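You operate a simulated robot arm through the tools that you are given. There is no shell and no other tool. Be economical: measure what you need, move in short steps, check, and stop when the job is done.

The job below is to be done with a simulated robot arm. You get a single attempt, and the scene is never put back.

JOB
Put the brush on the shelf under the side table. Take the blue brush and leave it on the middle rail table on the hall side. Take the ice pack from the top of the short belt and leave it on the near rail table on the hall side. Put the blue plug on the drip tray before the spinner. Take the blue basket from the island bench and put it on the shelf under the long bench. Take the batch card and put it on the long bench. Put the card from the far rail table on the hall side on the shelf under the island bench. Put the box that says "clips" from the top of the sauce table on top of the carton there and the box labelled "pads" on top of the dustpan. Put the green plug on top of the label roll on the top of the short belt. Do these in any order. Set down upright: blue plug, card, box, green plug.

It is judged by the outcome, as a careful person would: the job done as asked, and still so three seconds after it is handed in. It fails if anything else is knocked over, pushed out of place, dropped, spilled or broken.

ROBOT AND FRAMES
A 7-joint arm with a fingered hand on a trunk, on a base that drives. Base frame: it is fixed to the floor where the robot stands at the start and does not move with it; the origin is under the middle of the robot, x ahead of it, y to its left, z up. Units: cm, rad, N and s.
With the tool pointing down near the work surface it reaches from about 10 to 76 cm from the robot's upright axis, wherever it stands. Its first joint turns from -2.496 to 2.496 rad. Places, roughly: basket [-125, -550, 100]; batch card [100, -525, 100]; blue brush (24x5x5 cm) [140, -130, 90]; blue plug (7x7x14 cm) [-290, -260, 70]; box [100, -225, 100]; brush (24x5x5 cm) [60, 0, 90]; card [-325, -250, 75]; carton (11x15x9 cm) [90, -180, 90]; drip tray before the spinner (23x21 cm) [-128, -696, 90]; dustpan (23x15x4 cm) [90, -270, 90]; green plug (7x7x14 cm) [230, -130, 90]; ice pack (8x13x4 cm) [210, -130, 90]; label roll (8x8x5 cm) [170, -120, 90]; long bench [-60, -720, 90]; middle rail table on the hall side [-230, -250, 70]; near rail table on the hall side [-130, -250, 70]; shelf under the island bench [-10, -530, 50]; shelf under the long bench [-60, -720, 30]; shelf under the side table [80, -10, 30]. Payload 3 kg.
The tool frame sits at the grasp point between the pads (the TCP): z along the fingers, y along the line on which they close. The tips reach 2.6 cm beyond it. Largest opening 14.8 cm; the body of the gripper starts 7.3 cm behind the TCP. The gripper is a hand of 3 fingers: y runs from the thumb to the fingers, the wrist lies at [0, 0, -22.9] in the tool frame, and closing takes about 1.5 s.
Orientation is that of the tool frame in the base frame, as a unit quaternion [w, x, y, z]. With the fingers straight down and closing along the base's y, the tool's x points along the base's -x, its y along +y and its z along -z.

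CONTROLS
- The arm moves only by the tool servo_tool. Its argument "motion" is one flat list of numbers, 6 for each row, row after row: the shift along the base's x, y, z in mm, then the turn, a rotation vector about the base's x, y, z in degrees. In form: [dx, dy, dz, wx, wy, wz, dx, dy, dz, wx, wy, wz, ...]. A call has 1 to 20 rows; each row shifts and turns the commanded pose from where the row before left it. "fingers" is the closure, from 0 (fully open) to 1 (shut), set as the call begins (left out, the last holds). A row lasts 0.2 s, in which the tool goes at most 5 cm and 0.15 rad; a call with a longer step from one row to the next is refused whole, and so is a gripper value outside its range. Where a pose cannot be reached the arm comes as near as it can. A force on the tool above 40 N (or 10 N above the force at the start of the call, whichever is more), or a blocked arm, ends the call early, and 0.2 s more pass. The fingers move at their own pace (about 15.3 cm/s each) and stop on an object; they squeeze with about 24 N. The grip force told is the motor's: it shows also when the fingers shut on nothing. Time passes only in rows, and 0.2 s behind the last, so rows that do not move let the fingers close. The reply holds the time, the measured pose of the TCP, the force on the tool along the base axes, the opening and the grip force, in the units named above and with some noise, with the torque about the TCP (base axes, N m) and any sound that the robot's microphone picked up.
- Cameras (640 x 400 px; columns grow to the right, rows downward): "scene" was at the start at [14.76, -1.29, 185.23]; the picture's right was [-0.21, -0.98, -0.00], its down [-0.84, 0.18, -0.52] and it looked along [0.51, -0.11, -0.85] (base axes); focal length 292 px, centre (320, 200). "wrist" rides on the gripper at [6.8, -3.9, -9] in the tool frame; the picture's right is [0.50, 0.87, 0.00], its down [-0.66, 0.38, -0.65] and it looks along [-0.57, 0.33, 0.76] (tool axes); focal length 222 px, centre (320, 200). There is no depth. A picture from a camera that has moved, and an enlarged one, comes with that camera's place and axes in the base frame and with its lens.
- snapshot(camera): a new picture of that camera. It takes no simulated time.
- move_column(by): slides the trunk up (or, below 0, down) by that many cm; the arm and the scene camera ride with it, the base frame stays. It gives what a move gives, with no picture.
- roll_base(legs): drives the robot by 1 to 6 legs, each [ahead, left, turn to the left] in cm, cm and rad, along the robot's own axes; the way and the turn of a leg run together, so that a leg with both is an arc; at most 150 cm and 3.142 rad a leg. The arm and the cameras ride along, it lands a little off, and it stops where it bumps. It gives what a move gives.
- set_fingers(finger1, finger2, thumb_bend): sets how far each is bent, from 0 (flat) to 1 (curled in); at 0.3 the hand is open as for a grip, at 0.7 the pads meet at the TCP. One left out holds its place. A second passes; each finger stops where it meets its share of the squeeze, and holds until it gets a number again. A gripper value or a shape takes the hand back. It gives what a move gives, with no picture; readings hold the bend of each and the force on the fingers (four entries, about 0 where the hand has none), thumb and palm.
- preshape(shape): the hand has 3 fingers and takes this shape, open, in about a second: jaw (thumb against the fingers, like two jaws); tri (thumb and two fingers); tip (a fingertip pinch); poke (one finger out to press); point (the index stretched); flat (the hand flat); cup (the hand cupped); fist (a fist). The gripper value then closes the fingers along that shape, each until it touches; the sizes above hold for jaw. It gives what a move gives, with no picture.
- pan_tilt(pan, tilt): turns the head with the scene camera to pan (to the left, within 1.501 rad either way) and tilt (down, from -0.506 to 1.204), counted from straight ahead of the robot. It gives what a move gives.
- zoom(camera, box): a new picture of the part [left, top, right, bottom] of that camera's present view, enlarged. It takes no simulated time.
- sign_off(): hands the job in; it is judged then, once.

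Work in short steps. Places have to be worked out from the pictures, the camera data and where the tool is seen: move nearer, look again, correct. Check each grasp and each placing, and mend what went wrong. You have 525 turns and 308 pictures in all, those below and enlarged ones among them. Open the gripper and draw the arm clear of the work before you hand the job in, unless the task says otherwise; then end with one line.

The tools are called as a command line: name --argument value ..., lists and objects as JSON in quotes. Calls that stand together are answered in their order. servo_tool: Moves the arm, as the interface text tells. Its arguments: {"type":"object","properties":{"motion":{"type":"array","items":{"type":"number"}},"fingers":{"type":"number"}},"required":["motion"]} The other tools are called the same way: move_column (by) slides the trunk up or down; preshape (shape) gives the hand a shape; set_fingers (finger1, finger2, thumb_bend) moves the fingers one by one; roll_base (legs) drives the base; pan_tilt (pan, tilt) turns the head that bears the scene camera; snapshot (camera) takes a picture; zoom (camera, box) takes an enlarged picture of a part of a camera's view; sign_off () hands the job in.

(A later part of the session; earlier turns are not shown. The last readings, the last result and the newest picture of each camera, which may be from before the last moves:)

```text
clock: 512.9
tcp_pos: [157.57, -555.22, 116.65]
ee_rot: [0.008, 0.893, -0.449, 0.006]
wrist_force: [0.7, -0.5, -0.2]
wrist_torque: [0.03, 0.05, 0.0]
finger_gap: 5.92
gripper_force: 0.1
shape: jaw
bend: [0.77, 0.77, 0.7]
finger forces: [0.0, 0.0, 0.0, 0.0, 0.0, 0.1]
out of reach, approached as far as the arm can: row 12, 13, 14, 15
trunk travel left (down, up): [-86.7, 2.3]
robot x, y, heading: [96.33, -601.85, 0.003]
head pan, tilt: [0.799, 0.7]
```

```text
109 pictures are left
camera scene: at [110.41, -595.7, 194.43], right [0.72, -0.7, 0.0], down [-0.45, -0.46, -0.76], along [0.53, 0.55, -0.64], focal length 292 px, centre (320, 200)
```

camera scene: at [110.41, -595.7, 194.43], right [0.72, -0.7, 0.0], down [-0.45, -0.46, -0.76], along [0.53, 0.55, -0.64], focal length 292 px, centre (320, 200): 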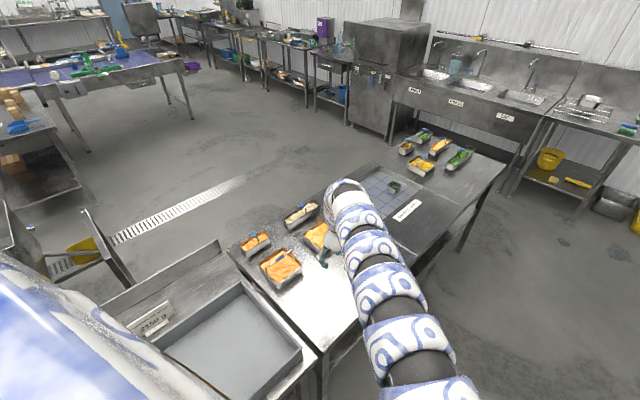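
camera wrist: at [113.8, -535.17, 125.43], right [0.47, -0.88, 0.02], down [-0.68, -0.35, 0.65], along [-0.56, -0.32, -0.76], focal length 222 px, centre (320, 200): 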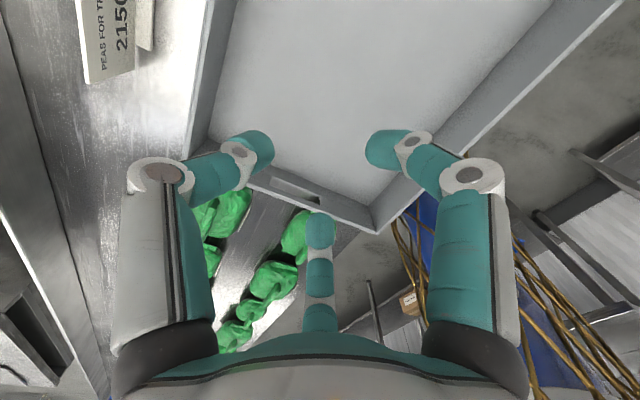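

Now extend outward and down to z≈109 at full radius.

servo_tool --motion '[8, 6, -9, 0, 0, 0, 8, 6, -9, 0, 0, 0, 8, 6, -9, 0, 0, 0, 8, 6, -9, 0, 0, 0, 8, 6, -9, 0, 0, 0, 8, 6, -9, 0, 0, 0, 8, 6, -9, 0, 0, 0, 8, 6, -9, 0, 0, 0]'

servo_tool --motion '[-28, 38, 0, 0, 0, 3, -28, 38, 0, 0, 0, 3, -30, 36, 0, 0, 0, 3, -31, 35, 0, 0, 0, 3, -33, 33, 0, 0, 0, 3, -35, 31, 0, 0, 0, 3, -36, 29, 0, 0, 0, 3, -38, 26, 0, 0, 0, 3, -39, 23, 0, 0, 0, 3]'

snapshot --camera "scene"

```text
clock: 514.7
tcp_pos: [158.13, -556.48, 114.03]
ee_rot: [0.008, 0.89, -0.456, 0.007]
wrist_force: [-0.6, 0.9, 1.0]
wrist_torque: [-0.01, -0.03, -0.01]
finger_gap: 5.93
gripper_force: 0.1
shape: jaw
bend: [0.77, 0.77, 0.7]
finger forces: [0.1, 0.0, 0.1, 0.0, 0.1, 0.1]
out of reach, approached as far as the arm can: row 1, 2, 3, 4, 5, 6, 7, 8
trunk travel left (down, up): [-86.7, 2.3]
robot x, y, heading: [96.38, -601.81, 0.002]
head pan, tilt: [0.799, 0.7]
```

```text
clock: 516.7
tcp_pos: [128.36, -541.09, 115.79]
ee_rot: [0.007, 0.972, -0.236, 0.007]
wrist_force: [-1.2, -0.4, -0.4]
wrist_torque: [-0.04, 0.0, -0.01]
finger_gap: 5.92
gripper_force: 0.1
shape: jaw
bend: [0.77, 0.77, 0.7]
finger forces: [0.1, 0.0, 0.0, 0.0, 0.0, 0.1]
out of reach, approached as far as the arm can: row 1, 2, 3, 4, 5, 6, 7, 8, 9
trunk travel left (down, up): [-86.7, 2.3]
robot x, y, heading: [96.39, -602.25, 0.005]
head pan, tilt: [0.799, 0.7]
```

```text
108 pictures are left
camera scene: at [110.24, -595.67, 194.44], right [0.72, -0.7, 0.0], down [-0.45, -0.46, -0.77], along [0.53, 0.55, -0.64], focal length 292 px, centre (320, 200)
```

scene: 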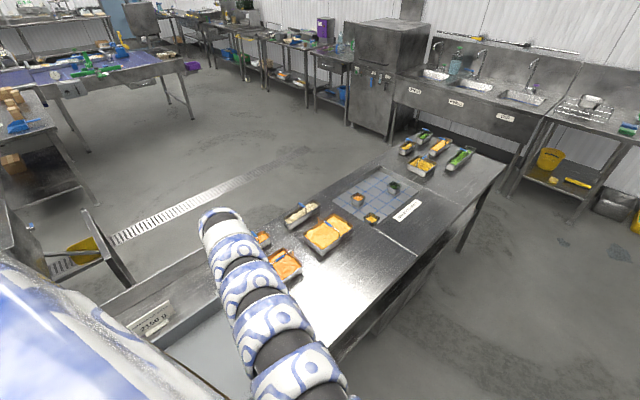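

My reach to the left is shorter (shoulder is on the right). Better to face the island: I bring the hand to the front (stretched), then turn left 90° in place.

servo_tool --motion '[46, -16, 0, 0, 0, -3.1, 46, -16, 0, 0, 0, -3.1, 46, -16, 0, 0, 0, -3.1, 46, -16, 0, 0, 0, -3.1, 46, -16, 0, 0, 0, -3.1, 46, -16, 0, 0, 0, -3.1, 46, -16, 0, 0, 0, -3.1, 28, -40, 0, 0, 0, -3.1, 28, -40, 0, 0, 0, -3.1, 28, -40, 0, 0, 0, -3.1, 28, -40, 0, 0, 0, -3.1, 28, -40, 0, 0, 0, -3.1, 28, -40, -5, 0, 0, -3.1, 28, -40, -5, 0, 0, -3.1, 7, -48, -5, 0, 0, -3.1, 7, -48, -5, 0, 0, -3.1, 7, -48, -5, 0, 0, -3.1, 7, -48, -5, 0, 0, -3.1, 7, -48, -5, 0, 0, -3.1, 7, -48, -5, 0, 0, -3.1]'

servo_tool --motion '[10, -30, 0, 0, 0, 0, 10, -30, 0, 0, 0, 0, 10, -30, 0, 0, 0, 0, 10, -30, 0, 0, 0, 0]'

pan_tilt --pan 0 --tilt 0.7

snapshot --camera "scene"

```text
clock: 520.9
tcp_pos: [180.37, -611.33, 112.5]
ee_rot: [0.011, 0.712, -0.702, 0.003]
wrist_force: [-0.2, -0.1, -0.4]
wrist_torque: [0.01, 0.03, -0.03]
finger_gap: 5.91
gripper_force: 0.1
shape: jaw
bend: [0.77, 0.77, 0.7]
finger forces: [0.0, 0.0, 0.0, 0.1, 0.0, 0.1]
out of reach, approached as far as the arm can: row 4, 5, 6, 7
trunk travel left (down, up): [-86.7, 2.3]
robot x, y, heading: [96.13, -602.1, 0.001]
head pan, tilt: [0.799, 0.7]
```

```text
clock: 521.9
tcp_pos: [184.21, -623.47, 112.53]
ee_rot: [0.011, 0.711, -0.703, 0.003]
wrist_force: [-0.1, -0.3, 0.3]
wrist_torque: [0.0, 0.01, -0.01]
finger_gap: 5.91
gripper_force: 0.0
shape: jaw
bend: [0.77, 0.77, 0.7]
finger forces: [0.0, 0.1, 0.1, 0.1, 0.0, 0.0]
trunk travel left (down, up): [-86.7, 2.3]
robot x, y, heading: [96.6, -602.19, 0.0]
head pan, tilt: [0.799, 0.7]
```

```text
clock: 523.0
tcp_pos: [184.25, -623.32, 112.55]
ee_rot: [0.01, 0.711, -0.703, 0.003]
wrist_force: [-0.6, -0.2, -0.1]
wrist_torque: [0.0, -0.02, 0.01]
finger_gap: 5.91
gripper_force: 0.1
shape: jaw
bend: [0.77, 0.77, 0.7]
finger forces: [0.0, 0.0, 0.0, 0.1, 0.0, 0.0]
trunk travel left (down, up): [-86.7, 2.3]
robot x, y, heading: [96.31, -602.0, 0.003]
head pan, tilt: [0.0, 0.7]
```

```text
107 pictures are left
camera scene: at [112.95, -601.82, 194.43], right [0.0, -1.0, 0.0], down [-0.64, 0.0, -0.76], along [0.76, 0.0, -0.64], focal length 292 px, centre (320, 200)
```

scene: 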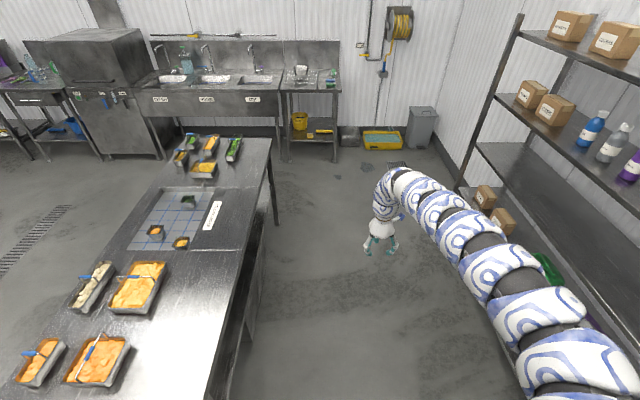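

I turn left 90°, then strafe left ~16.

roll_base --legs '[[0, 0, 1.568], [0, 15, 0]]'

snapshot --camera "scene"

snapshot --camera "wrist"

```text
clock: 528.2
tcp_pos: [102.63, -514.05, 112.53]
ee_rot: [0.005, 1.0, 0.005, 0.01]
wrist_force: [-0.9, -0.4, -0.4]
wrist_torque: [0.0, -0.04, 0.04]
finger_gap: 5.93
gripper_force: 0.1
shape: jaw
bend: [0.77, 0.77, 0.7]
finger forces: [0.0, 0.1, 0.1, 0.1, 0.1, 0.0]
trunk travel left (down, up): [-86.7, 2.3]
robot x, y, heading: [80.86, -601.65, 1.571]
head pan, tilt: [0.0, 0.7]
```

```text
106 pictures are left
camera scene: at [81.05, -585.32, 194.43], right [1.0, 0.0, 0.0], down [0.0, -0.64, -0.76], along [0.0, 0.76, -0.64], focal length 292 px, centre (320, 200)
```

scene: 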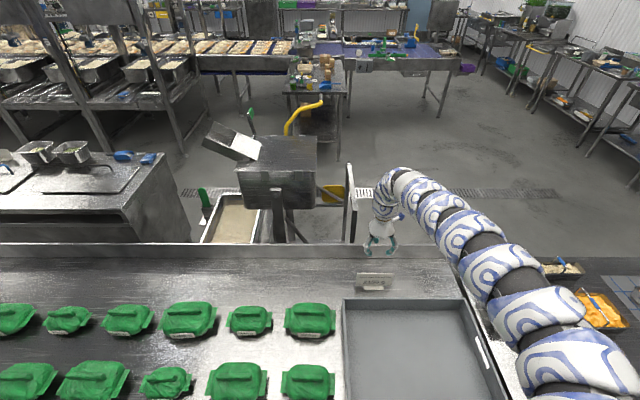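

```text
105 pictures are left
camera wrist: at [109.21, -510.07, 121.57], right [0.51, -0.86, 0.02], down [-0.66, -0.38, 0.65], along [-0.55, -0.34, -0.76], focal length 222 px, centre (320, 200)
```

wrist: 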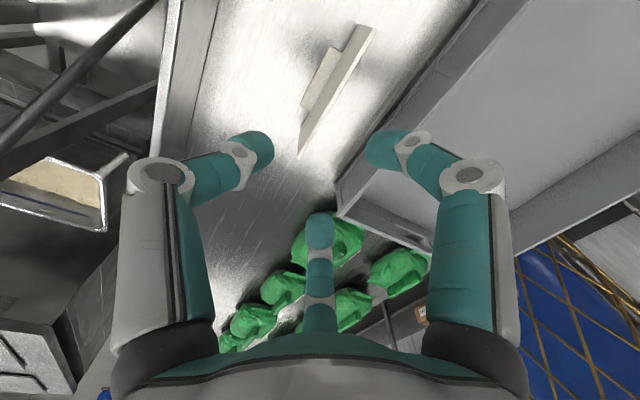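

Combining both views, the bench is at z≈86 and the card at y≈-514.8, x≈97–111, top z≈97.8: directly under the hand. I correct slightly, then lower the trunk 13 and look.

servo_tool --motion '[10, -7, 0, 0, 0, 0]'

move_column --by -12

snapshot --camera "wrist"

snapshot --camera "scene"

```text
clock: 528.6
tcp_pos: [103.55, -514.79, 112.52]
ee_rot: [0.005, 1.0, 0.006, 0.008]
wrist_force: [-0.8, -0.1, 0.2]
wrist_torque: [-0.01, -0.03, 0.0]
finger_gap: 5.89
gripper_force: 0.0
shape: jaw
bend: [0.77, 0.77, 0.7]
finger forces: [0.0, 0.1, 0.0, 0.0, 0.0, 0.0]
trunk travel left (down, up): [-86.7, 2.3]
robot x, y, heading: [81.3, -602.05, 1.572]
head pan, tilt: [0.0, 0.7]
```

```text
clock: 530.1
tcp_pos: [103.67, -514.87, 100.49]
ee_rot: [0.005, 1.0, 0.005, 0.009]
wrist_force: [0.2, -0.1, 0.2]
wrist_torque: [0.0, 0.03, 0.0]
finger_gap: 5.9
gripper_force: 0.0
shape: jaw
bend: [0.77, 0.77, 0.7]
finger forces: [0.0, 0.0, 0.0, 0.0, 0.0, 0.1]
trunk travel left (down, up): [-74.7, 14.3]
robot x, y, heading: [81.08, -602.16, 1.571]
head pan, tilt: [0.0, 0.7]
```

```text
104 pictures are left
camera wrist: at [110.26, -510.76, 109.52], right [0.51, -0.86, 0.02], down [-0.66, -0.38, 0.65], along [-0.55, -0.34, -0.76], focal length 222 px, centre (320, 200)
```

wrist: 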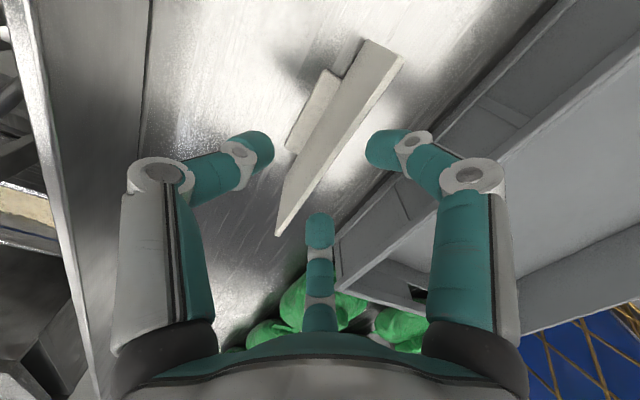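

```text
103 pictures are left
camera scene: at [81.26, -585.33, 182.44], right [1.0, 0.0, 0.0], down [0.0, -0.64, -0.76], along [0.0, 0.76, -0.64], focal length 292 px, centre (320, 200)
```

scene: 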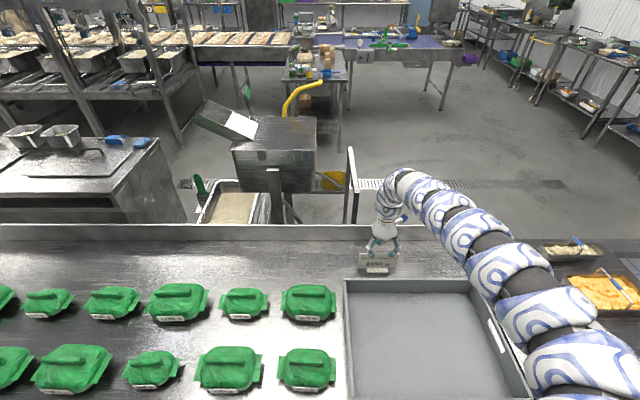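

Aligned: the card is between thumb and fingers. I lower 7 and close.

move_column --by -7

servo_tool --motion '[0, 0, 0, 0, 0, 0, 0, 0, 0, 0, 0, 0, 0, 0, 0, 0, 0, 0, 0, 0, 0, 0, 0, 0, 0, 0, 0, 0, 0, 0]' --fingers 1

snapshot --camera "wrist"

```text
clock: 531.2
tcp_pos: [103.62, -514.89, 93.54]
ee_rot: [0.005, 1.0, 0.006, 0.009]
wrist_force: [0.0, -0.5, 0.4]
wrist_torque: [-0.01, 0.05, 0.01]
finger_gap: 5.91
gripper_force: 0.0
shape: jaw
bend: [0.77, 0.77, 0.7]
finger forces: [0.0, 0.1, 0.0, 0.0, 0.0, 0.1]
trunk travel left (down, up): [-67.7, 21.3]
robot x, y, heading: [81.25, -601.95, 1.574]
head pan, tilt: [0.0, 0.7]
```

```text
clock: 532.4
tcp_pos: [103.63, -514.93, 93.57]
ee_rot: [0.006, 1.0, 0.006, 0.009]
wrist_force: [0.3, -1.0, 0.2]
wrist_torque: [0.0, 0.0, 0.0]
finger_gap: 0.36
gripper_force: 23.9
shape: jaw
bend: [0.72, 0.72, 0.7]
finger forces: [21.0, 0.1, 0.0, 0.1, 22.5, 0.1]
trunk travel left (down, up): [-67.7, 21.3]
robot x, y, heading: [81.14, -601.82, 1.571]
head pan, tilt: [0.0, 0.7]
```

```text
102 pictures are left
camera wrist: at [110.26, -510.75, 102.5], right [0.51, -0.86, 0.02], down [-0.66, -0.38, 0.65], along [-0.55, -0.34, -0.76], focal length 222 px, centre (320, 200)
```

wrist: 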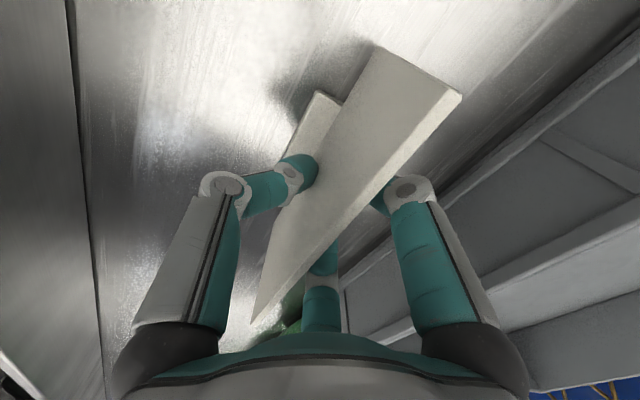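

Card gripped. I lift it with the trunk and check.

move_column --by 20

snapshot --camera "wrist"

zoom --camera "scene" --box '[300, 180, 460, 280]'

```text
clock: 534.6
tcp_pos: [103.71, -514.76, 113.49]
ee_rot: [0.005, 1.0, 0.006, 0.008]
wrist_force: [-0.1, -0.7, -0.2]
wrist_torque: [0.01, 0.02, 0.01]
finger_gap: 0.38
gripper_force: 23.9
shape: jaw
bend: [0.72, 0.72, 0.7]
finger forces: [21.3, 0.1, 0.0, 0.0, 22.4, 0.1]
trunk travel left (down, up): [-87.7, 1.3]
robot x, y, heading: [81.23, -602.02, 1.569]
head pan, tilt: [0.0, 0.7]
```

```text
101 pictures are left
camera wrist: at [110.27, -510.74, 122.49], right [0.51, -0.86, 0.02], down [-0.66, -0.38, 0.65], along [-0.55, -0.34, -0.76], focal length 222 px, centre (320, 200)
```

wrist: 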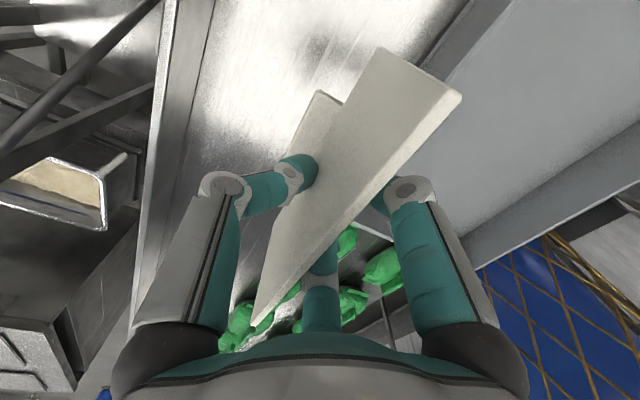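

```text
4.00 times, centred on (380, 230) of scene
camera zoom: at [81.28, -585.29, 195.43], right [1.0, 0.0, 0.0], down [0.0, -0.64, -0.76], along [0.0, 0.76, -0.64], focal length 1168 px, centre (80, 80)
```

zoom: 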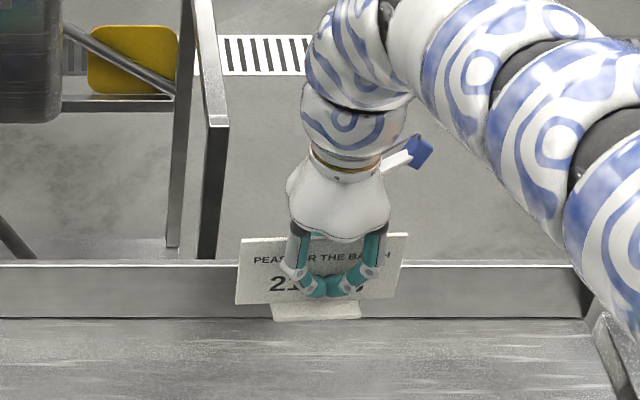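

Held upright. I turn right to face +x, then back down the aisle to x≈-150.

roll_base --legs '[[0, 0, -1.57], [-150, -6, 0], [-82, 0, 0]]'

pan_tilt --pan -1.3 --tilt 0.75

snapshot --camera "scene"

```text
refused: leg 2 is longer than a leg can be; nothing moved
```

```text
clock: 536.0
tcp_pos: [103.63, -514.87, 113.54]
ee_rot: [0.005, 1.0, 0.006, 0.009]
wrist_force: [0.1, 0.7, -0.6]
wrist_torque: [-0.04, -0.01, -0.03]
finger_gap: 0.39
gripper_force: 24.4
shape: jaw
bend: [0.72, 0.72, 0.7]
finger forces: [21.5, 0.0, 0.0, 0.0, 22.4, 0.0]
trunk travel left (down, up): [-87.7, 1.3]
robot x, y, heading: [81.13, -601.87, 1.572]
head pan, tilt: [-1.3, 0.75]
```

```text
99 pictures are left
camera scene: at [89.25, -591.58, 195.01], right [0.27, -0.96, 0.0], down [-0.66, -0.18, -0.73], along [0.7, 0.2, -0.68], focal length 292 px, centre (320, 200)
```

scene: 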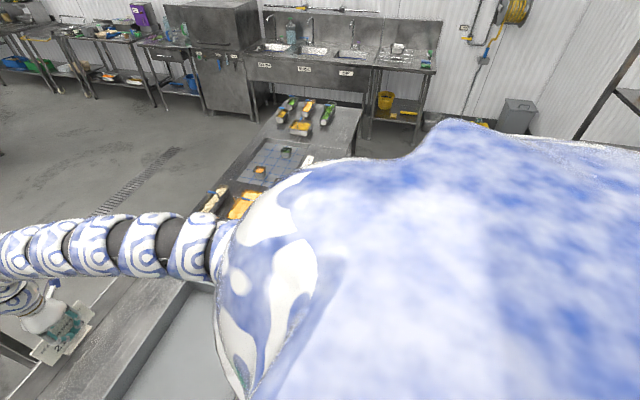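

roll_base --legs '[[0, 0, -1.57], [-100, -6, 0], [-132, 0, 0]]'

snapshot --camera "scene"

```text
clock: 551.3
tcp_pos: [-64.37, -629.95, 113.46]
ee_rot: [0.01, 0.716, -0.698, 0.003]
wrist_force: [-0.3, -1.0, 0.0]
wrist_torque: [0.02, 0.0, 0.01]
finger_gap: 0.4
gripper_force: 23.7
shape: jaw
bend: [0.72, 0.72, 0.7]
finger forces: [0.0, 0.1, 0.0, 0.1, 21.9, 0.0]
trunk travel left (down, up): [-87.7, 1.3]
robot x, y, heading: [-151.99, -608.93, 0.012]
head pan, tilt: [-1.3, 0.75]
```

```text
98 pictures are left
camera scene: at [-141.43, -616.61, 195.01], right [-0.96, -0.28, 0.0], down [-0.19, 0.65, -0.73], along [0.21, -0.7, -0.68], focal length 292 px, centre (320, 200)
```

scene: 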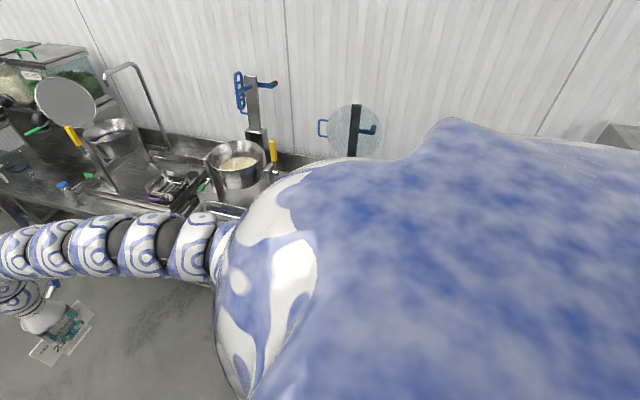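

I shift toward the island slightly, then turn right to face the bench with the hand just in front of its edge.

roll_base --legs '[[0, 13, 0], [0, 0, -1.583]]'

pan_tilt --pan 0 --tilt 0.75

snapshot --camera "scene"

```text
clock: 556.4
tcp_pos: [-174.97, -682.9, 113.48]
ee_rot: [-0.009, -0.003, 1.0, 0.005]
wrist_force: [-0.3, -0.5, -0.7]
wrist_torque: [0.01, 0.01, 0.03]
finger_gap: 0.35
gripper_force: 24.1
shape: jaw
bend: [0.72, 0.72, 0.7]
finger forces: [0.1, 0.0, 0.1, 0.0, 21.3, 0.0]
trunk travel left (down, up): [-87.7, 1.3]
robot x, y, heading: [-152.07, -596.04, -1.575]
head pan, tilt: [-1.3, 0.75]
```

```text
clock: 557.9
tcp_pos: [-174.9, -682.86, 113.54]
ee_rot: [-0.008, -0.003, 1.0, 0.005]
wrist_force: [-0.7, 0.9, 0.1]
wrist_torque: [-0.02, 0.0, 0.03]
finger_gap: 0.35
gripper_force: 24.1
shape: jaw
bend: [0.72, 0.72, 0.7]
finger forces: [0.0, 0.0, 0.0, 0.0, 21.3, 0.0]
trunk travel left (down, up): [-87.7, 1.3]
robot x, y, heading: [-151.88, -595.47, -1.577]
head pan, tilt: [0.0, 0.75]
```

```text
97 pictures are left
camera scene: at [-152.08, -611.95, 195.01], right [-1.0, 0.01, 0.0], down [0.0, 0.68, -0.73], along [0.0, -0.73, -0.68], focal length 292 px, centre (320, 200)
```

scene: 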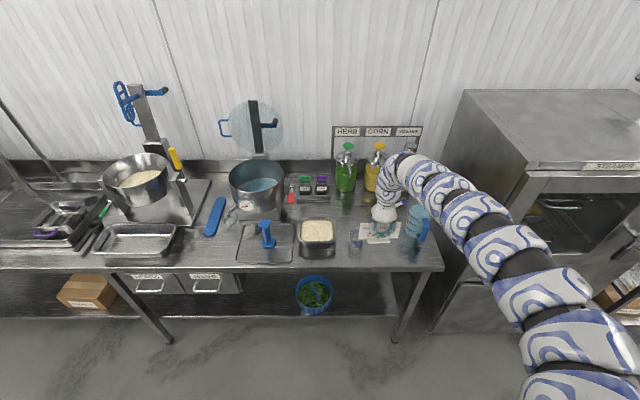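

zoom --camera "scene" --box '[280, 170, 460, 282]'

```text
3.56 times, centred on (370, 226) of scene
camera zoom: at [-152.08, -611.95, 195.01], right [-1.0, 0.01, 0.0], down [0.0, 0.68, -0.73], along [0.0, -0.73, -0.68], focal length 1038 px, centre (142, 108)
```

zoom: 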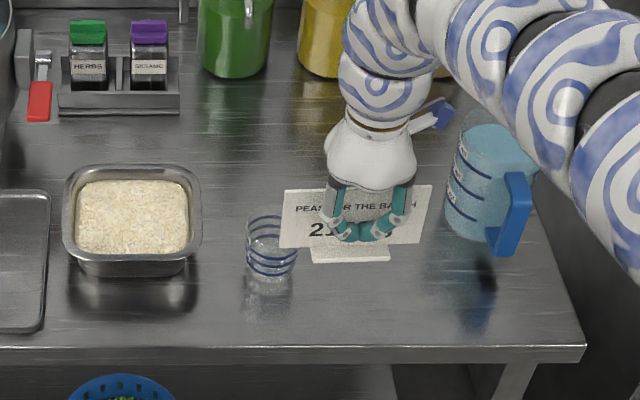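

Free gap between glass (x≈-169) and jug (x≈-197). I aim the card at (-181.3,-691): base ahead 8, right 6; then lower 16.

roll_base --legs '[[8.2, -6.2, 0]]'

move_column --by -14

zoom --camera "scene" --box '[280, 150, 460, 262]'

```text
clock: 559.1
tcp_pos: [-181.22, -691.19, 113.34]
ee_rot: [-0.009, -0.005, 1.0, 0.006]
wrist_force: [-0.3, 0.6, -0.2]
wrist_torque: [0.0, -0.02, -0.02]
finger_gap: 0.35
gripper_force: 23.8
shape: jaw
bend: [0.72, 0.72, 0.7]
finger forces: [0.0, 0.0, 0.0, 0.0, 21.4, 0.1]
trunk travel left (down, up): [-87.7, 1.3]
robot x, y, heading: [-158.54, -604.11, -1.574]
head pan, tilt: [0.0, 0.75]
```

```text
clock: 560.8
tcp_pos: [-180.98, -691.06, 99.31]
ee_rot: [-0.008, -0.004, 1.0, 0.005]
wrist_force: [0.5, 0.8, -0.5]
wrist_torque: [0.02, 0.03, 0.0]
finger_gap: 0.36
gripper_force: 24.0
shape: jaw
bend: [0.72, 0.72, 0.7]
finger forces: [0.0, 0.1, 0.0, 0.1, 21.4, 0.0]
trunk travel left (down, up): [-73.7, 15.3]
robot x, y, heading: [-158.33, -603.82, -1.575]
head pan, tilt: [0.0, 0.75]
```

```text
3.56 times, centred on (370, 206) of scene
camera zoom: at [-158.38, -620.18, 181.01], right [-1.0, 0.0, 0.0], down [0.0, 0.68, -0.73], along [0.0, -0.73, -0.68], focal length 1038 px, centre (142, 179)
```

zoom: 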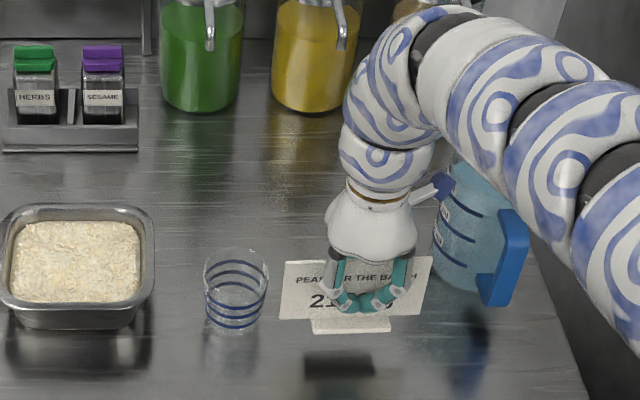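

Clear. I lower in steps to contact.

move_column --by -3.5

move_column --by -1

move_column --by -0.8

zoom --camera "scene" --box '[280, 150, 460, 262]'

```text
clock: 561.5
tcp_pos: [-181.09, -691.03, 95.96]
ee_rot: [-0.009, -0.004, 1.0, 0.005]
wrist_force: [-0.4, -1.3, -0.5]
wrist_torque: [-0.02, -0.03, 0.0]
finger_gap: 0.33
gripper_force: 24.3
shape: jaw
bend: [0.72, 0.72, 0.7]
finger forces: [0.1, 0.0, 0.0, 0.0, 21.3, 0.0]
trunk travel left (down, up): [-70.2, 18.8]
robot x, y, heading: [-158.48, -603.8, -1.576]
head pan, tilt: [0.0, 0.75]
```

```text
clock: 562.1
tcp_pos: [-181.1, -691.05, 95.22]
ee_rot: [-0.01, -0.004, 1.0, 0.004]
wrist_force: [-0.1, -0.8, 20.0]
wrist_torque: [-0.1, 0.0, 0.0]
finger_gap: 0.42
gripper_force: 23.9
shape: jaw
bend: [0.72, 0.72, 0.71]
finger forces: [0.0, 0.0, 0.0, 0.0, 27.1, 0.0]
trunk travel left (down, up): [-69.2, 19.8]
robot x, y, heading: [-158.41, -604.08, -1.575]
head pan, tilt: [0.0, 0.75]
```

```text
clock: 562.6
tcp_pos: [-181.18, -691.2, 95.03]
ee_rot: [-0.01, -0.004, 1.0, -0.001]
wrist_force: [0.2, 3.8, 26.2]
wrist_torque: [0.08, 0.02, -0.01]
finger_gap: 0.54
gripper_force: 24.4
shape: jaw
bend: [0.72, 0.72, 0.72]
finger forces: [0.1, 0.0, 0.0, 0.0, 26.3, 0.0]
trunk travel left (down, up): [-68.6, 20.4]
robot x, y, heading: [-158.54, -604.01, -1.57]
head pan, tilt: [0.0, 0.75]
stopped: the force on the tool passed its limit at 44 N (the readings are from after the stop); the commanded pose is now the measured one
```

```text
3.56 times, centred on (370, 206) of scene
camera zoom: at [-158.31, -619.84, 175.99], right [-1.0, 0.0, 0.0], down [0.0, 0.68, -0.73], along [0.0, -0.73, -0.68], focal length 1038 px, centre (142, 179)
```

zoom: 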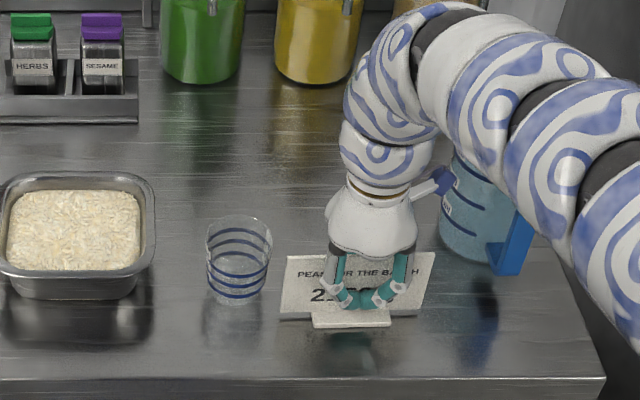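

On the bench. I unload by raising 0.9, then open carefully and rise.

move_column --by 0.9

servo_tool --motion '[0, 0, 0, 0, 0, 0, 0, 0, 0, 0, 0, 0, 0, 0, 0, 0, 0, 0]' --fingers 0.68

move_column --by 18

snapshot --camera "scene"

```text
clock: 563.1
tcp_pos: [-181.25, -691.28, 95.53]
ee_rot: [-0.01, -0.005, 1.0, 0.002]
wrist_force: [-0.7, 0.0, -0.4]
wrist_torque: [0.02, -0.04, 0.01]
finger_gap: 0.48
gripper_force: 24.3
shape: jaw
bend: [0.72, 0.72, 0.71]
finger forces: [0.1, 0.1, 0.0, 0.0, 23.9, 0.0]
trunk travel left (down, up): [-69.5, 19.5]
robot x, y, heading: [-158.44, -604.42, -1.575]
head pan, tilt: [0.0, 0.75]
```

```text
clock: 564.0
tcp_pos: [-181.31, -691.3, 95.54]
ee_rot: [-0.01, -0.004, 1.0, 0.001]
wrist_force: [-0.1, -1.0, -0.2]
wrist_torque: [0.0, 0.01, 0.0]
finger_gap: 4.72
gripper_force: 0.1
shape: jaw
bend: [0.77, 0.77, 0.7]
finger forces: [0.0, 0.0, 0.0, 0.0, 0.0, 0.0]
trunk travel left (down, up): [-69.5, 19.5]
robot x, y, heading: [-158.67, -603.89, -1.576]
head pan, tilt: [0.0, 0.75]
```

```text
clock: 566.0
tcp_pos: [-181.16, -691.27, 113.56]
ee_rot: [-0.01, -0.004, 1.0, 0.003]
wrist_force: [-0.2, -1.1, 0.6]
wrist_torque: [-0.01, 0.03, -0.01]
finger_gap: 4.71
gripper_force: 0.1
shape: jaw
bend: [0.77, 0.77, 0.7]
finger forces: [0.0, 0.0, 0.0, 0.0, 0.0, 0.0]
trunk travel left (down, up): [-87.5, 1.5]
robot x, y, heading: [-158.3, -604.09, -1.575]
head pan, tilt: [0.0, 0.75]
```

```text
93 pictures are left
camera scene: at [-158.39, -620.2, 194.84], right [-1.0, 0.0, 0.0], down [0.0, 0.68, -0.73], along [0.0, -0.73, -0.68], focal length 292 px, centre (320, 200)
```

scene: 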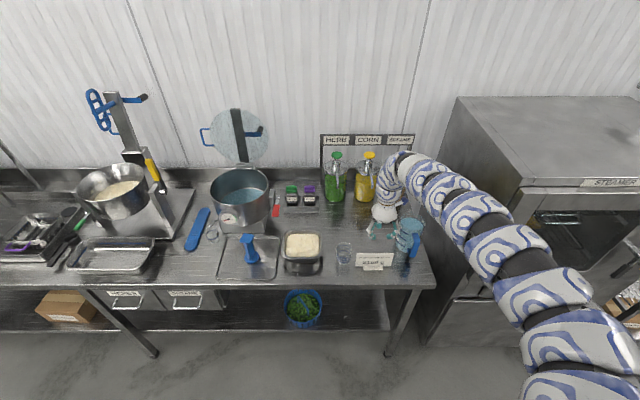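

The batch card stands on the long bench. Next the "card" on the far rail table. I turn left, back out of the aisle, and drive to the far rail table facing +y.

roll_base --legs '[[0, 0, 1.575], [-120, 0, 0], [0, 150, 0], [0, 90, 0], [-58, 0, 0], [0, 0, 1.57]]'

pan_tilt --pan 0 --tilt 0.7

snapshot --camera "scene"

```text
clock: 593.8
tcp_pos: [-300.86, -276.18, 113.36]
ee_rot: [0.006, 1.0, -0.026, 0.008]
wrist_force: [-0.3, 0.8, -0.8]
wrist_torque: [-0.02, 0.0, 0.01]
finger_gap: 4.73
gripper_force: 0.1
shape: jaw
bend: [0.77, 0.77, 0.7]
finger forces: [0.1, 0.1, 0.0, 0.0, 0.0, 0.0]
trunk travel left (down, up): [-87.5, 1.5]
robot x, y, heading: [-328.81, -361.21, 1.524]
head pan, tilt: [0.0, 0.75]
stopped in leg 6: the robot was blocked; the commanded pose is now the measured one
```

```text
clock: 594.4
tcp_pos: [-300.94, -276.12, 113.41]
ee_rot: [0.006, 1.0, -0.025, 0.007]
wrist_force: [-0.4, 0.2, 0.9]
wrist_torque: [0.0, 0.01, 0.01]
finger_gap: 4.71
gripper_force: 0.0
shape: jaw
bend: [0.77, 0.77, 0.7]
finger forces: [0.1, 0.0, 0.0, 0.0, 0.1, 0.0]
trunk travel left (down, up): [-87.5, 1.5]
robot x, y, heading: [-328.64, -361.69, 1.518]
head pan, tilt: [0.0, 0.7]
```

```text
92 pictures are left
camera scene: at [-327.48, -345.49, 195.32], right [1.0, -0.05, 0.0], down [-0.03, -0.64, -0.77], along [0.04, 0.77, -0.64], focal length 292 px, centre (320, 200)
```

scene: 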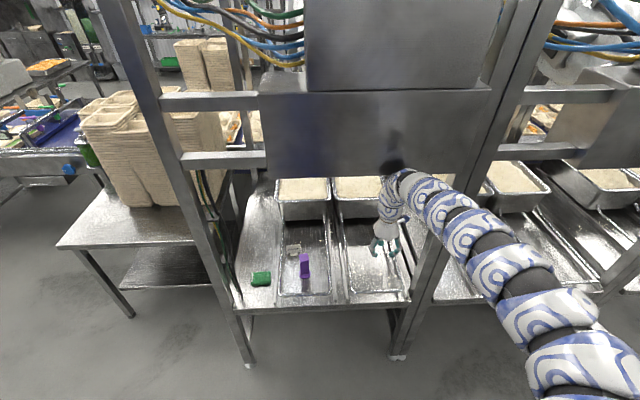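

The wrist brushed the panel at the end of the turn. I back up 30 and lower the trunk before proceeding.

roll_base --legs '[[-30, 0, 0], [0, 0, 0.05]]'

move_column --by -22

zoom --camera "scene" --box '[220, 130, 420, 255]'

```text
clock: 596.8
tcp_pos: [-306.39, -303.51, 113.17]
ee_rot: [0.006, 1.0, -0.004, 0.009]
wrist_force: [-0.1, -0.1, 1.2]
wrist_torque: [0.03, -0.06, -0.01]
finger_gap: 4.69
gripper_force: 0.0
shape: jaw
bend: [0.77, 0.77, 0.7]
finger forces: [0.0, 0.0, 0.0, 0.0, 0.0, 0.0]
trunk travel left (down, up): [-87.5, 1.5]
robot x, y, heading: [-330.22, -390.76, 1.562]
head pan, tilt: [0.0, 0.7]
```

```text
clock: 599.2
tcp_pos: [-306.39, -303.7, 91.17]
ee_rot: [0.006, 1.0, -0.004, 0.008]
wrist_force: [0.7, 0.0, -0.3]
wrist_torque: [0.05, -0.02, -0.02]
finger_gap: 4.73
gripper_force: 0.1
shape: jaw
bend: [0.77, 0.77, 0.7]
finger forces: [0.0, 0.0, 0.1, 0.0, 0.0, 0.0]
trunk travel left (down, up): [-65.5, 23.5]
robot x, y, heading: [-330.14, -390.83, 1.562]
head pan, tilt: [0.0, 0.7]
```

```text
3.20 times, centred on (320, 192) of scene
camera zoom: at [-330.02, -373.82, 173.28], right [1.0, -0.01, 0.0], down [-0.01, -0.64, -0.76], along [0.01, 0.76, -0.64], focal length 934 px, centre (320, 224)
```

zoom: 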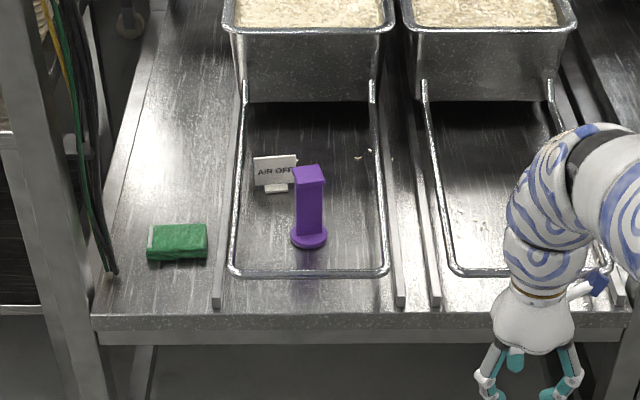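

The card "AIR OFF" stands at ≈(-336.5,-241.5), 12 cm behind the purple plug. I'll pass above the plug at TCP z 91 and come down behind it. Base: left 30.5, ahead 58.

roll_base --legs '[[0, 30.5, 0.009], [58, 0, 0]]'

snapshot --camera "wrist"

zoom --camera "scene" --box '[240, 130, 440, 255]'

```text
clock: 604.2
tcp_pos: [-337.39, -244.36, 91.11]
ee_rot: [0.006, 1.0, -0.002, 0.008]
wrist_force: [-0.5, 0.4, -0.7]
wrist_torque: [0.0, -0.01, 0.03]
finger_gap: 4.73
gripper_force: 0.0
shape: jaw
bend: [0.77, 0.77, 0.7]
finger forces: [0.0, 0.0, 0.0, 0.0, 0.1, 0.0]
trunk travel left (down, up): [-65.5, 23.5]
robot x, y, heading: [-361.13, -331.45, 1.562]
head pan, tilt: [0.0, 0.7]
```

```text
90 pictures are left
camera wrist: at [-330.61, -240.28, 100.18], right [0.5, -0.87, 0.02], down [-0.67, -0.37, 0.65], along [-0.55, -0.34, -0.76], focal length 222 px, centre (320, 200)
```

wrist: 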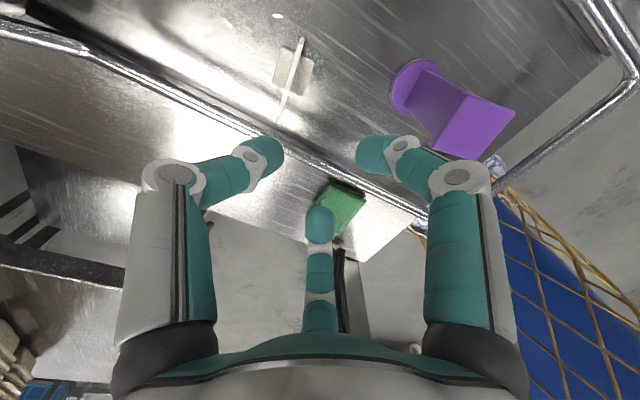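

```text
3.20 times, centred on (340, 192) of scene
camera zoom: at [-360.64, -314.55, 173.27], right [1.0, 0.0, 0.0], down [0.0, -0.64, -0.76], along [0.0, 0.76, -0.64], focal length 934 px, centre (256, 224)
```

zoom: 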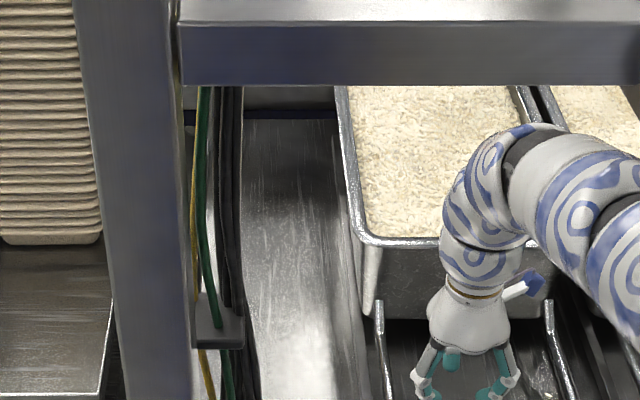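

Card centre ≈(-336,-241). I nudge the base and lower the trunk 12, then look.

roll_base --legs '[[2.8, -1.3, 0]]'

move_column --by -11

snapshot --camera "wrist"

```text
clock: 605.0
tcp_pos: [-336.13, -241.47, 91.19]
ee_rot: [0.007, 1.0, -0.001, 0.009]
wrist_force: [0.2, 0.3, -0.8]
wrist_torque: [0.0, 0.01, 0.02]
finger_gap: 4.72
gripper_force: 0.1
shape: jaw
bend: [0.77, 0.77, 0.7]
finger forces: [0.1, 0.1, 0.0, 0.1, 0.0, 0.1]
trunk travel left (down, up): [-65.5, 23.5]
robot x, y, heading: [-359.45, -328.48, 1.563]
head pan, tilt: [0.0, 0.7]
```

```text
clock: 606.5
tcp_pos: [-336.17, -241.55, 80.12]
ee_rot: [0.006, 1.0, 0.0, 0.009]
wrist_force: [0.6, -0.2, -0.1]
wrist_torque: [-0.02, 0.01, 0.01]
finger_gap: 4.73
gripper_force: 0.1
shape: jaw
bend: [0.77, 0.77, 0.7]
finger forces: [0.1, 0.1, 0.1, 0.0, 0.0, 0.0]
trunk travel left (down, up): [-54.5, 34.5]
robot x, y, heading: [-359.72, -328.69, 1.566]
head pan, tilt: [0.0, 0.7]
```

```text
88 pictures are left
camera wrist: at [-329.37, -237.51, 89.21], right [0.5, -0.87, 0.02], down [-0.67, -0.37, 0.65], along [-0.55, -0.34, -0.76], focal length 222 px, centre (320, 200)
```

wrist: 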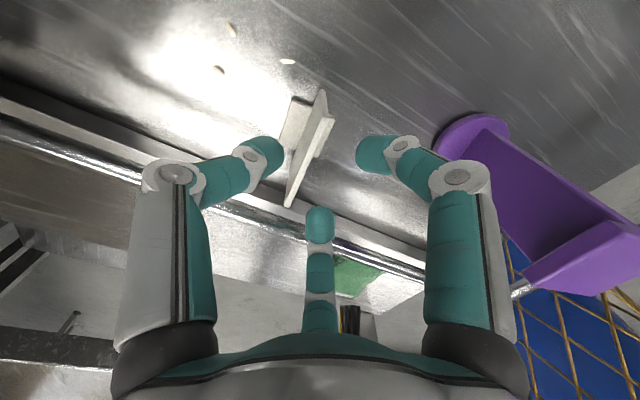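

Good. I lower 5.3 more and close.

move_column --by -5.3

servo_tool --motion '[0, 0, 0, 0, 0, 0, 0, 0, 0, 0, 0, 0, 0, 0, 0, 0, 0, 0, 0, 0, 0, 0, 0, 0, 0, 0, 0, 0, 0, 0]' --fingers 1

move_column --by 20

snapshot --camera "wrist"

```text
clock: 607.4
tcp_pos: [-336.05, -241.55, 74.94]
ee_rot: [0.006, 1.0, 0.0, 0.009]
wrist_force: [-0.3, 0.3, 0.4]
wrist_torque: [0.01, 0.01, 0.02]
finger_gap: 4.73
gripper_force: 0.1
shape: jaw
bend: [0.77, 0.77, 0.7]
finger forces: [0.0, 0.0, 0.1, 0.0, 0.0, 0.1]
trunk travel left (down, up): [-49.2, 39.8]
robot x, y, heading: [-359.61, -328.75, 1.568]
head pan, tilt: [0.0, 0.7]
```

```text
clock: 608.6
tcp_pos: [-336.08, -241.43, 74.93]
ee_rot: [0.006, 1.0, -0.001, 0.009]
wrist_force: [0.8, -0.4, -0.5]
wrist_torque: [0.01, 0.0, 0.0]
finger_gap: 0.42
gripper_force: 23.9
shape: jaw
bend: [0.72, 0.72, 0.7]
finger forces: [20.5, 20.4, 0.0, 0.0, 22.2, 0.0]
trunk travel left (down, up): [-49.2, 39.8]
robot x, y, heading: [-359.44, -328.26, 1.57]
head pan, tilt: [0.0, 0.7]
```

```text
clock: 610.8
tcp_pos: [-336.13, -241.3, 94.94]
ee_rot: [0.006, 1.0, -0.001, 0.009]
wrist_force: [0.2, 0.1, -0.7]
wrist_torque: [0.0, 0.02, 0.0]
finger_gap: 0.4
gripper_force: 23.8
shape: jaw
bend: [0.72, 0.72, 0.7]
finger forces: [20.7, 20.6, 0.1, 0.0, 22.3, 0.1]
trunk travel left (down, up): [-69.2, 19.8]
robot x, y, heading: [-359.26, -328.61, 1.568]
head pan, tilt: [0.0, 0.7]
```

```text
87 pictures are left
camera wrist: at [-329.36, -237.5, 103.88], right [0.5, -0.87, 0.02], down [-0.67, -0.37, 0.65], along [-0.55, -0.34, -0.76], focal length 222 px, centre (320, 200)
```

wrist: 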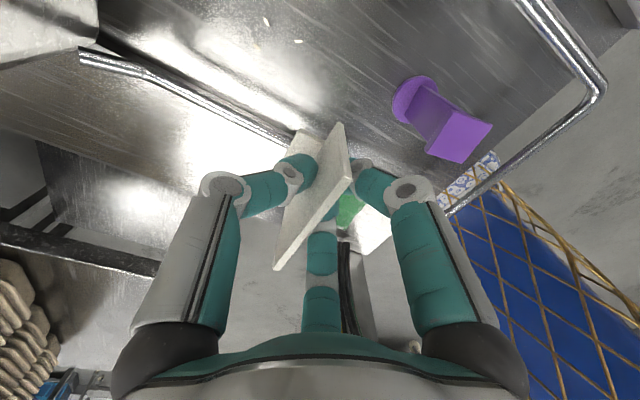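

Card held by all three fingers. I back out, turn to face +x and drive to the island's end.

roll_base --legs '[[-75, 0, 0], [0, 0, -1.568], [0, -95, 0], [125, 0, 0]]'

move_column --by 14

snapshot --camera "scene"

```text
clock: 629.1
tcp_pos: [-149.1, -527.83, 94.83]
ee_rot: [-0.011, -0.697, 0.717, -0.002]
wrist_force: [0.0, 2.1, -0.9]
wrist_torque: [0.04, 0.01, 0.06]
finger_gap: 0.4
gripper_force: 24.3
shape: jaw
bend: [0.72, 0.72, 0.7]
finger forces: [0.1, 0.0, 0.0, 0.0, 21.7, 0.1]
trunk travel left (down, up): [-69.2, 19.8]
robot x, y, heading: [-235.5, -502.23, -0.025]
head pan, tilt: [0.0, 0.7]
```

```text
clock: 630.8
tcp_pos: [-149.12, -527.78, 108.85]
ee_rot: [-0.011, -0.698, 0.716, -0.003]
wrist_force: [0.5, -0.4, -0.1]
wrist_torque: [0.02, -0.01, -0.01]
finger_gap: 0.37
gripper_force: 24.1
shape: jaw
bend: [0.72, 0.72, 0.7]
finger forces: [0.1, 0.1, 0.0, 0.0, 21.7, 0.0]
trunk travel left (down, up): [-83.2, 5.8]
robot x, y, heading: [-235.3, -502.15, -0.029]
head pan, tilt: [0.0, 0.7]
```

```text
86 pictures are left
camera scene: at [-218.86, -502.63, 190.97], right [-0.03, -1.0, 0.0], down [-0.64, 0.02, -0.76], along [0.76, -0.02, -0.64], focal length 292 px, centre (320, 200)
```

scene: 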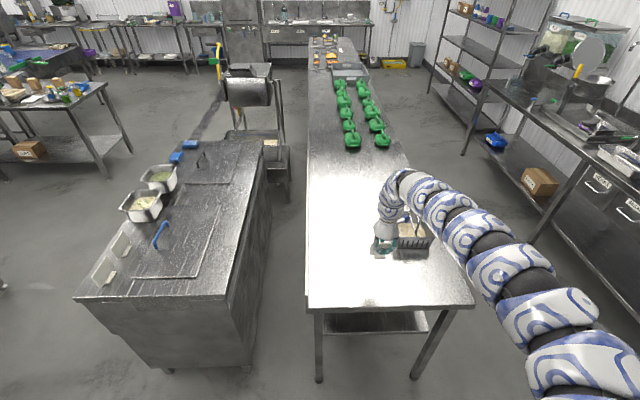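

Over the island end. I shift left 7, yaw the tool -90° (card plane fore-aft), then lower to the bench top.

roll_base --legs '[[2, 7, 0.025]]'

servo_tool --motion '[0, 0, 0, 0, 0, -8.2, 0, 0, 0, 0, 0, -8.2, 0, 0, 0, 0, 0, -8.2, 0, 0, 0, 0, 0, -8.2, 0, 0, 0, 0, 0, -8.2, 0, 0, 0, 0, 0, -8.2, 0, 0, 0, 0, 0, -8.2, 0, 0, 0, 0, 0, -8.2, 0, 0, 0, 0, 0, -8.2, 0, 0, 0, 0, 0, -8.2, 0, 0, 0, 0, 0, -8]'

move_column --by -14

zoom --camera "scene" --box '[300, 180, 500, 305]'

```text
clock: 631.9
tcp_pos: [-146.44, -518.74, 108.83]
ee_rot: [-0.011, -0.707, 0.707, -0.002]
wrist_force: [-0.1, -0.3, -0.3]
wrist_torque: [0.04, 0.02, 0.02]
finger_gap: 0.42
gripper_force: 24.0
shape: jaw
bend: [0.72, 0.72, 0.7]
finger forces: [0.0, 0.0, 0.1, 0.0, 21.6, 0.0]
trunk travel left (down, up): [-83.2, 5.8]
robot x, y, heading: [-233.31, -494.93, -0.005]
head pan, tilt: [0.0, 0.7]
```

```text
clock: 634.2
tcp_pos: [-146.28, -518.58, 108.97]
ee_rot: [-0.01, 0.003, 1.0, 0.007]
wrist_force: [0.8, -0.1, 0.6]
wrist_torque: [-0.01, -0.01, -0.01]
finger_gap: 0.39
gripper_force: 23.8
shape: jaw
bend: [0.72, 0.72, 0.7]
finger forces: [0.0, 0.0, 0.1, 0.0, 21.8, 0.0]
trunk travel left (down, up): [-83.2, 5.8]
robot x, y, heading: [-233.59, -495.34, -0.004]
head pan, tilt: [0.0, 0.7]
```

```text
clock: 635.9
tcp_pos: [-146.31, -518.72, 95.01]
ee_rot: [-0.009, 0.002, 1.0, 0.006]
wrist_force: [-0.3, 0.3, 0.6]
wrist_torque: [0.0, 0.03, -0.01]
finger_gap: 0.4
gripper_force: 24.5
shape: jaw
bend: [0.72, 0.72, 0.7]
finger forces: [0.1, 0.0, 0.1, 0.0, 21.8, 0.0]
trunk travel left (down, up): [-69.2, 19.8]
robot x, y, heading: [-233.59, -495.27, -0.006]
head pan, tilt: [0.0, 0.7]
```

```text
3.20 times, centred on (400, 242) of scene
camera zoom: at [-216.78, -495.14, 176.98], right [-0.01, -1.0, 0.0], down [-0.64, 0.0, -0.76], along [0.76, 0.0, -0.64], focal length 934 px, centre (64, 64)
```

zoom: 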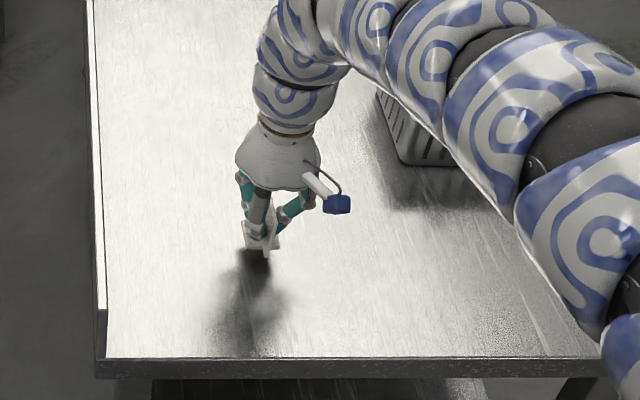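

Near the bench top; I lower in small steps to contact, then release.

move_column --by -2.2

move_column --by -0.8

move_column --by -0.7

move_column --by -0.6

```text
clock: 636.6
tcp_pos: [-146.31, -518.59, 92.61]
ee_rot: [-0.009, 0.002, 1.0, 0.006]
wrist_force: [-0.2, 0.1, 2.4]
wrist_torque: [0.0, -0.03, 0.02]
finger_gap: 0.39
gripper_force: 23.4
shape: jaw
bend: [0.72, 0.72, 0.69]
finger forces: [0.0, 0.1, 0.0, 0.1, 22.9, 0.0]
trunk travel left (down, up): [-67.0, 22.0]
robot x, y, heading: [-233.03, -495.3, -0.004]
head pan, tilt: [0.0, 0.7]
```

```text
clock: 637.2
tcp_pos: [-146.29, -518.85, 92.4]
ee_rot: [-0.006, 0.002, 1.0, 0.004]
wrist_force: [3.3, -2.5, 38.3]
wrist_torque: [-0.09, -0.04, 0.01]
finger_gap: 0.55
gripper_force: 24.0
shape: jaw
bend: [0.72, 0.72, 0.72]
finger forces: [0.1, 0.0, 0.1, 0.1, 33.2, 0.0]
trunk travel left (down, up): [-66.2, 22.8]
robot x, y, heading: [-233.45, -495.35, -0.008]
head pan, tilt: [0.0, 0.7]
```

```text
clock: 637.7
tcp_pos: [-146.41, -518.74, 91.49]
ee_rot: [-0.007, 0.002, 1.0, 0.006]
wrist_force: [5.1, -7.6, 46.0]
wrist_torque: [-0.14, -0.07, -0.01]
finger_gap: 0.73
gripper_force: 23.6
shape: jaw
bend: [0.72, 0.72, 0.73]
finger forces: [0.0, 0.1, 0.1, 0.1, 38.8, 0.0]
trunk travel left (down, up): [-65.5, 23.5]
robot x, y, heading: [-233.22, -494.93, -0.006]
head pan, tilt: [0.0, 0.7]
```

```text
clock: 638.2
tcp_pos: [-146.36, -518.73, 91.38]
ee_rot: [-0.005, 0.002, 1.0, 0.005]
wrist_force: [-9.0, -0.6, 30.7]
wrist_torque: [-0.02, 0.14, -0.05]
finger_gap: 0.73
gripper_force: 23.7
shape: jaw
bend: [0.73, 0.73, 0.73]
finger forces: [0.0, 0.0, 0.0, 0.1, 30.4, 0.1]
trunk travel left (down, up): [-65.1, 23.9]
robot x, y, heading: [-233.36, -495.19, -0.006]
head pan, tilt: [0.0, 0.7]
stopped: the force on the tool passed its limit at 65 N (the readings are from after the stop); the commanded pose is now the measured one
```

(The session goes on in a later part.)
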